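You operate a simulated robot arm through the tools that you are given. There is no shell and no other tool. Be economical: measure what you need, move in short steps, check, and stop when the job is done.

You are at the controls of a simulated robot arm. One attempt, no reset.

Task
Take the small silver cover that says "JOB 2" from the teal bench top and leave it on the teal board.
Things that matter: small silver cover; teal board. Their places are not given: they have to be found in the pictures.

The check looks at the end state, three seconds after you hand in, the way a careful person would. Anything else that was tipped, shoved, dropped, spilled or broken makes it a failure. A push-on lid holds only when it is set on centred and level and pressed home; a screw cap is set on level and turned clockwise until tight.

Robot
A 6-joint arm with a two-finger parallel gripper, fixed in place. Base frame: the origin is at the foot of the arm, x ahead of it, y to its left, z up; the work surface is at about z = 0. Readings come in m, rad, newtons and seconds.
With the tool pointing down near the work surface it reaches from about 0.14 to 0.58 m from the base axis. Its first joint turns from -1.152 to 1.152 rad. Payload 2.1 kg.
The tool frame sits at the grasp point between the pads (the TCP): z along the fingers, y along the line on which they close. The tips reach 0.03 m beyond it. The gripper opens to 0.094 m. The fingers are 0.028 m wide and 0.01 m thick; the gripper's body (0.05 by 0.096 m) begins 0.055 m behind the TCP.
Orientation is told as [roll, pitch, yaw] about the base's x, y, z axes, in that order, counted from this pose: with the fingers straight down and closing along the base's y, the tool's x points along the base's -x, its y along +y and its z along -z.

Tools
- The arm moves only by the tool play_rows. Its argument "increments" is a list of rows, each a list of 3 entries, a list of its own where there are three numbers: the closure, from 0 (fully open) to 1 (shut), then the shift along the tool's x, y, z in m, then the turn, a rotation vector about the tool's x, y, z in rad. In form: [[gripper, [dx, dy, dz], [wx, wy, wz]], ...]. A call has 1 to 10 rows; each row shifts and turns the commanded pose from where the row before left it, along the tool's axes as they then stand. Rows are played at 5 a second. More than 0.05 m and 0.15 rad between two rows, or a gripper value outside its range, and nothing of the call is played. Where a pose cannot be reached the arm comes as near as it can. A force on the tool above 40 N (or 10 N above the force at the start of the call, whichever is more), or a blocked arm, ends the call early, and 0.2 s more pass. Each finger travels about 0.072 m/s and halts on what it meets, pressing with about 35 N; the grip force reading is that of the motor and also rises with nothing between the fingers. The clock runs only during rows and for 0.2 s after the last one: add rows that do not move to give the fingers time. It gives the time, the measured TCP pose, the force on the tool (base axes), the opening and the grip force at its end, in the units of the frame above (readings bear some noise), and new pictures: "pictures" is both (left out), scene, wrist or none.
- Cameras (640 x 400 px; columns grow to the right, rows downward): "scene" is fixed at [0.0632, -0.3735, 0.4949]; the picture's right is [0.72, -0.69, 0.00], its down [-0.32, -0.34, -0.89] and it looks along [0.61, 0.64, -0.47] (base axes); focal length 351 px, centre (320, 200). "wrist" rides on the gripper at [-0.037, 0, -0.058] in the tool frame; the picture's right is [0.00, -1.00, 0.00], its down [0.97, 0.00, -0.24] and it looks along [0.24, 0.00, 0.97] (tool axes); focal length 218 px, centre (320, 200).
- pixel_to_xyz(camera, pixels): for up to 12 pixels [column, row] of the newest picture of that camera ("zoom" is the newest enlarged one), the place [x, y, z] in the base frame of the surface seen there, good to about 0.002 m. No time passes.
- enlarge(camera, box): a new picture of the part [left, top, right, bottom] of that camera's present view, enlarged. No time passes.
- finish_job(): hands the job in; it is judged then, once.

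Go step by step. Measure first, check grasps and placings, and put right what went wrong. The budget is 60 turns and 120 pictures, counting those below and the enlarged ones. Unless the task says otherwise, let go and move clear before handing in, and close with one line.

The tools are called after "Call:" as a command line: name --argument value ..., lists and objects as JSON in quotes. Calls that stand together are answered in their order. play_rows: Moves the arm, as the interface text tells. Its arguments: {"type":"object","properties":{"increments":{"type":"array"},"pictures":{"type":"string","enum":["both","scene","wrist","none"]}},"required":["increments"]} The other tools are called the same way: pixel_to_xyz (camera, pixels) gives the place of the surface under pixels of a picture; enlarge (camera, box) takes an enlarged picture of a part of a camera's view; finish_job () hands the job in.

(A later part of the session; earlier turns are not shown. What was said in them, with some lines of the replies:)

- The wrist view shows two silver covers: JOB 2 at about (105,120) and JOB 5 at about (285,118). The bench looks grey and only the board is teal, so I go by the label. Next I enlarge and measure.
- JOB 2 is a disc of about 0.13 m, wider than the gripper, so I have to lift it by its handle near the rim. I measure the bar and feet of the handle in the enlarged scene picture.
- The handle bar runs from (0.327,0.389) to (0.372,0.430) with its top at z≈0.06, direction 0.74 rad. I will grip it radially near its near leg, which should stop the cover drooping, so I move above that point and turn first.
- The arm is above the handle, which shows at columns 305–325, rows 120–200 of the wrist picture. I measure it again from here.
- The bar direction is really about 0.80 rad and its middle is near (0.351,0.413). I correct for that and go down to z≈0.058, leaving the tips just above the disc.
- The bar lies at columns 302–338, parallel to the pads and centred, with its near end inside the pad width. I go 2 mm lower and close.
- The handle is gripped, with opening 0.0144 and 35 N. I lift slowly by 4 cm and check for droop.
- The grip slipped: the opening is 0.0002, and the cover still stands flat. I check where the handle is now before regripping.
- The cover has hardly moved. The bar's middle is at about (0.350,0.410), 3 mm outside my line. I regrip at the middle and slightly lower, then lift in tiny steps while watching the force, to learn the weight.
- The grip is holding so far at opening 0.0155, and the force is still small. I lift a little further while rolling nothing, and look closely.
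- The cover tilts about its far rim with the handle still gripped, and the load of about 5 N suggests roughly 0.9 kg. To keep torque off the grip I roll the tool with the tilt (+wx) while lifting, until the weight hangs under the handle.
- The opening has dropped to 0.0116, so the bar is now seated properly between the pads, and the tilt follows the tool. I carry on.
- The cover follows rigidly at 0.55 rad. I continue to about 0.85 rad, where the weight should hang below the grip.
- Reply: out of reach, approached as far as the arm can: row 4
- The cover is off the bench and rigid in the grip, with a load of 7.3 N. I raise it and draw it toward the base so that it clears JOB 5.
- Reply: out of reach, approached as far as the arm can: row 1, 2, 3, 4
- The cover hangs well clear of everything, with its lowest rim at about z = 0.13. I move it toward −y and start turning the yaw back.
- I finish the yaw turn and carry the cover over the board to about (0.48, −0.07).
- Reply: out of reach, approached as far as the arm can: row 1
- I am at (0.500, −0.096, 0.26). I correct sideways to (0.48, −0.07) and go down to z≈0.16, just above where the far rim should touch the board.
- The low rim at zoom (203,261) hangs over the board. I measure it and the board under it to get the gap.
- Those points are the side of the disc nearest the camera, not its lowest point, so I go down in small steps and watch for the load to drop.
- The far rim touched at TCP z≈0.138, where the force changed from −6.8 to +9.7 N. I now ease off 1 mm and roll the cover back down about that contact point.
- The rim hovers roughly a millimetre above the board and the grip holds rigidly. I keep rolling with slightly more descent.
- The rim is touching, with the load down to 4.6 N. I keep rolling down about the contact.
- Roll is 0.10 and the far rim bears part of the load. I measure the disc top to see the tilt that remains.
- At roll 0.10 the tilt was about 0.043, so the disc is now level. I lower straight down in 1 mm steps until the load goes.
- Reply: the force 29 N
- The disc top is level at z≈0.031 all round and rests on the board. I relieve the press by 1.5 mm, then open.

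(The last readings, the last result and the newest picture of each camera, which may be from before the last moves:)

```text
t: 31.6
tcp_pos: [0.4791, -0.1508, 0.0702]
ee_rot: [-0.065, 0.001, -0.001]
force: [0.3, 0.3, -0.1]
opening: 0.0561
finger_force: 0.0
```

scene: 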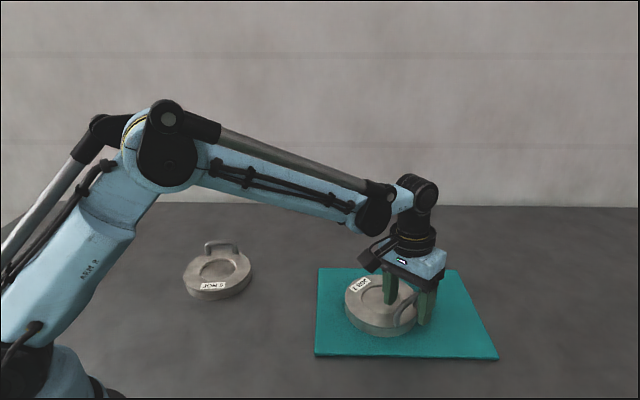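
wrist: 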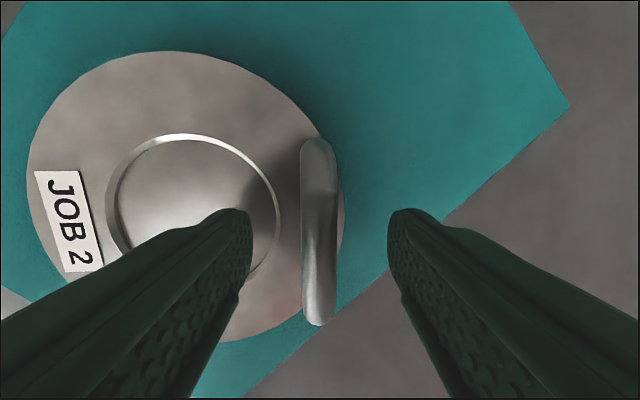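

The cover rests flat on the board and the fingers are free on both sides of the handle. I lift straight up, clear of it.

Call:
play_rows --increments '[[0.4, [0, 0, -0.015], [0, 0, 0]], [0.4, [0, 0, -0.02], [0, 0, 0]], [0.4, [0, 0, -0.03], [0, 0, 0]], [0.4, [0, 0, -0.03], [0, 0, 0]], [0.4, [0.03, 0, -0.03], [0, 0, 0]], [0.4, [0.04, 0, -0.02], [0, 0, 0]], [0.4, [0.04, 0, 0], [0, 0, 0]], [0.4, [0, 0, 0], [0, 0, 0]]]'

Call:
enlarge --camera "scene" --box '[300, 240, 500, 370]'

```text
t: 33.4
tcp_pos: [0.3733, -0.142, 0.2176]
ee_rot: [-0.064, 0.001, 0.0]
force: [0.0, -0.2, 0.3]
opening: 0.0563
finger_force: 0.0
```

scene: 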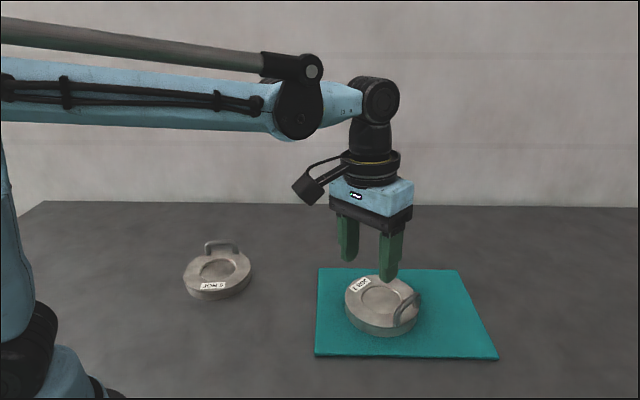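
wrist: 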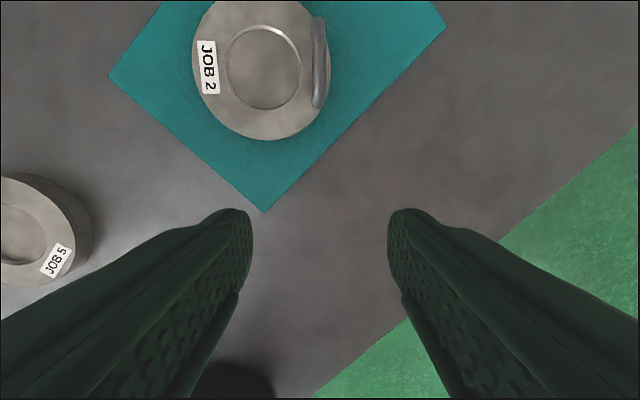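

```text
3.08 times, centred on (400, 305) of scene
```

zoom: 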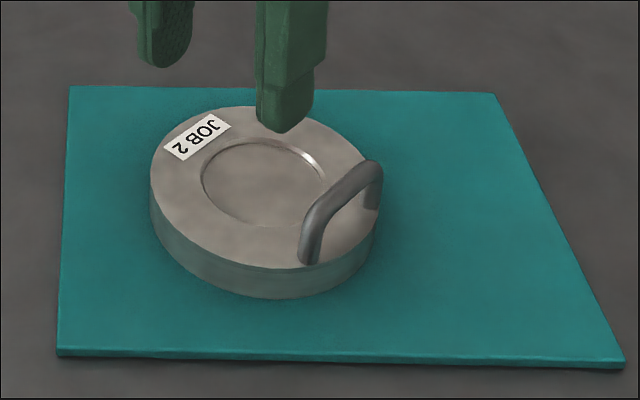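

The JOB 2 cover lies flat and wholly on the teal board, JOB 5 and the board have not moved, and the arm is clear. I hand in.

Call:
finish_job

```text
The job is handed in.
```

The "JOB 2" cover is lying flat on the teal board; the first grip slipped without disturbing anything, and the job is handed in with the arm clear.
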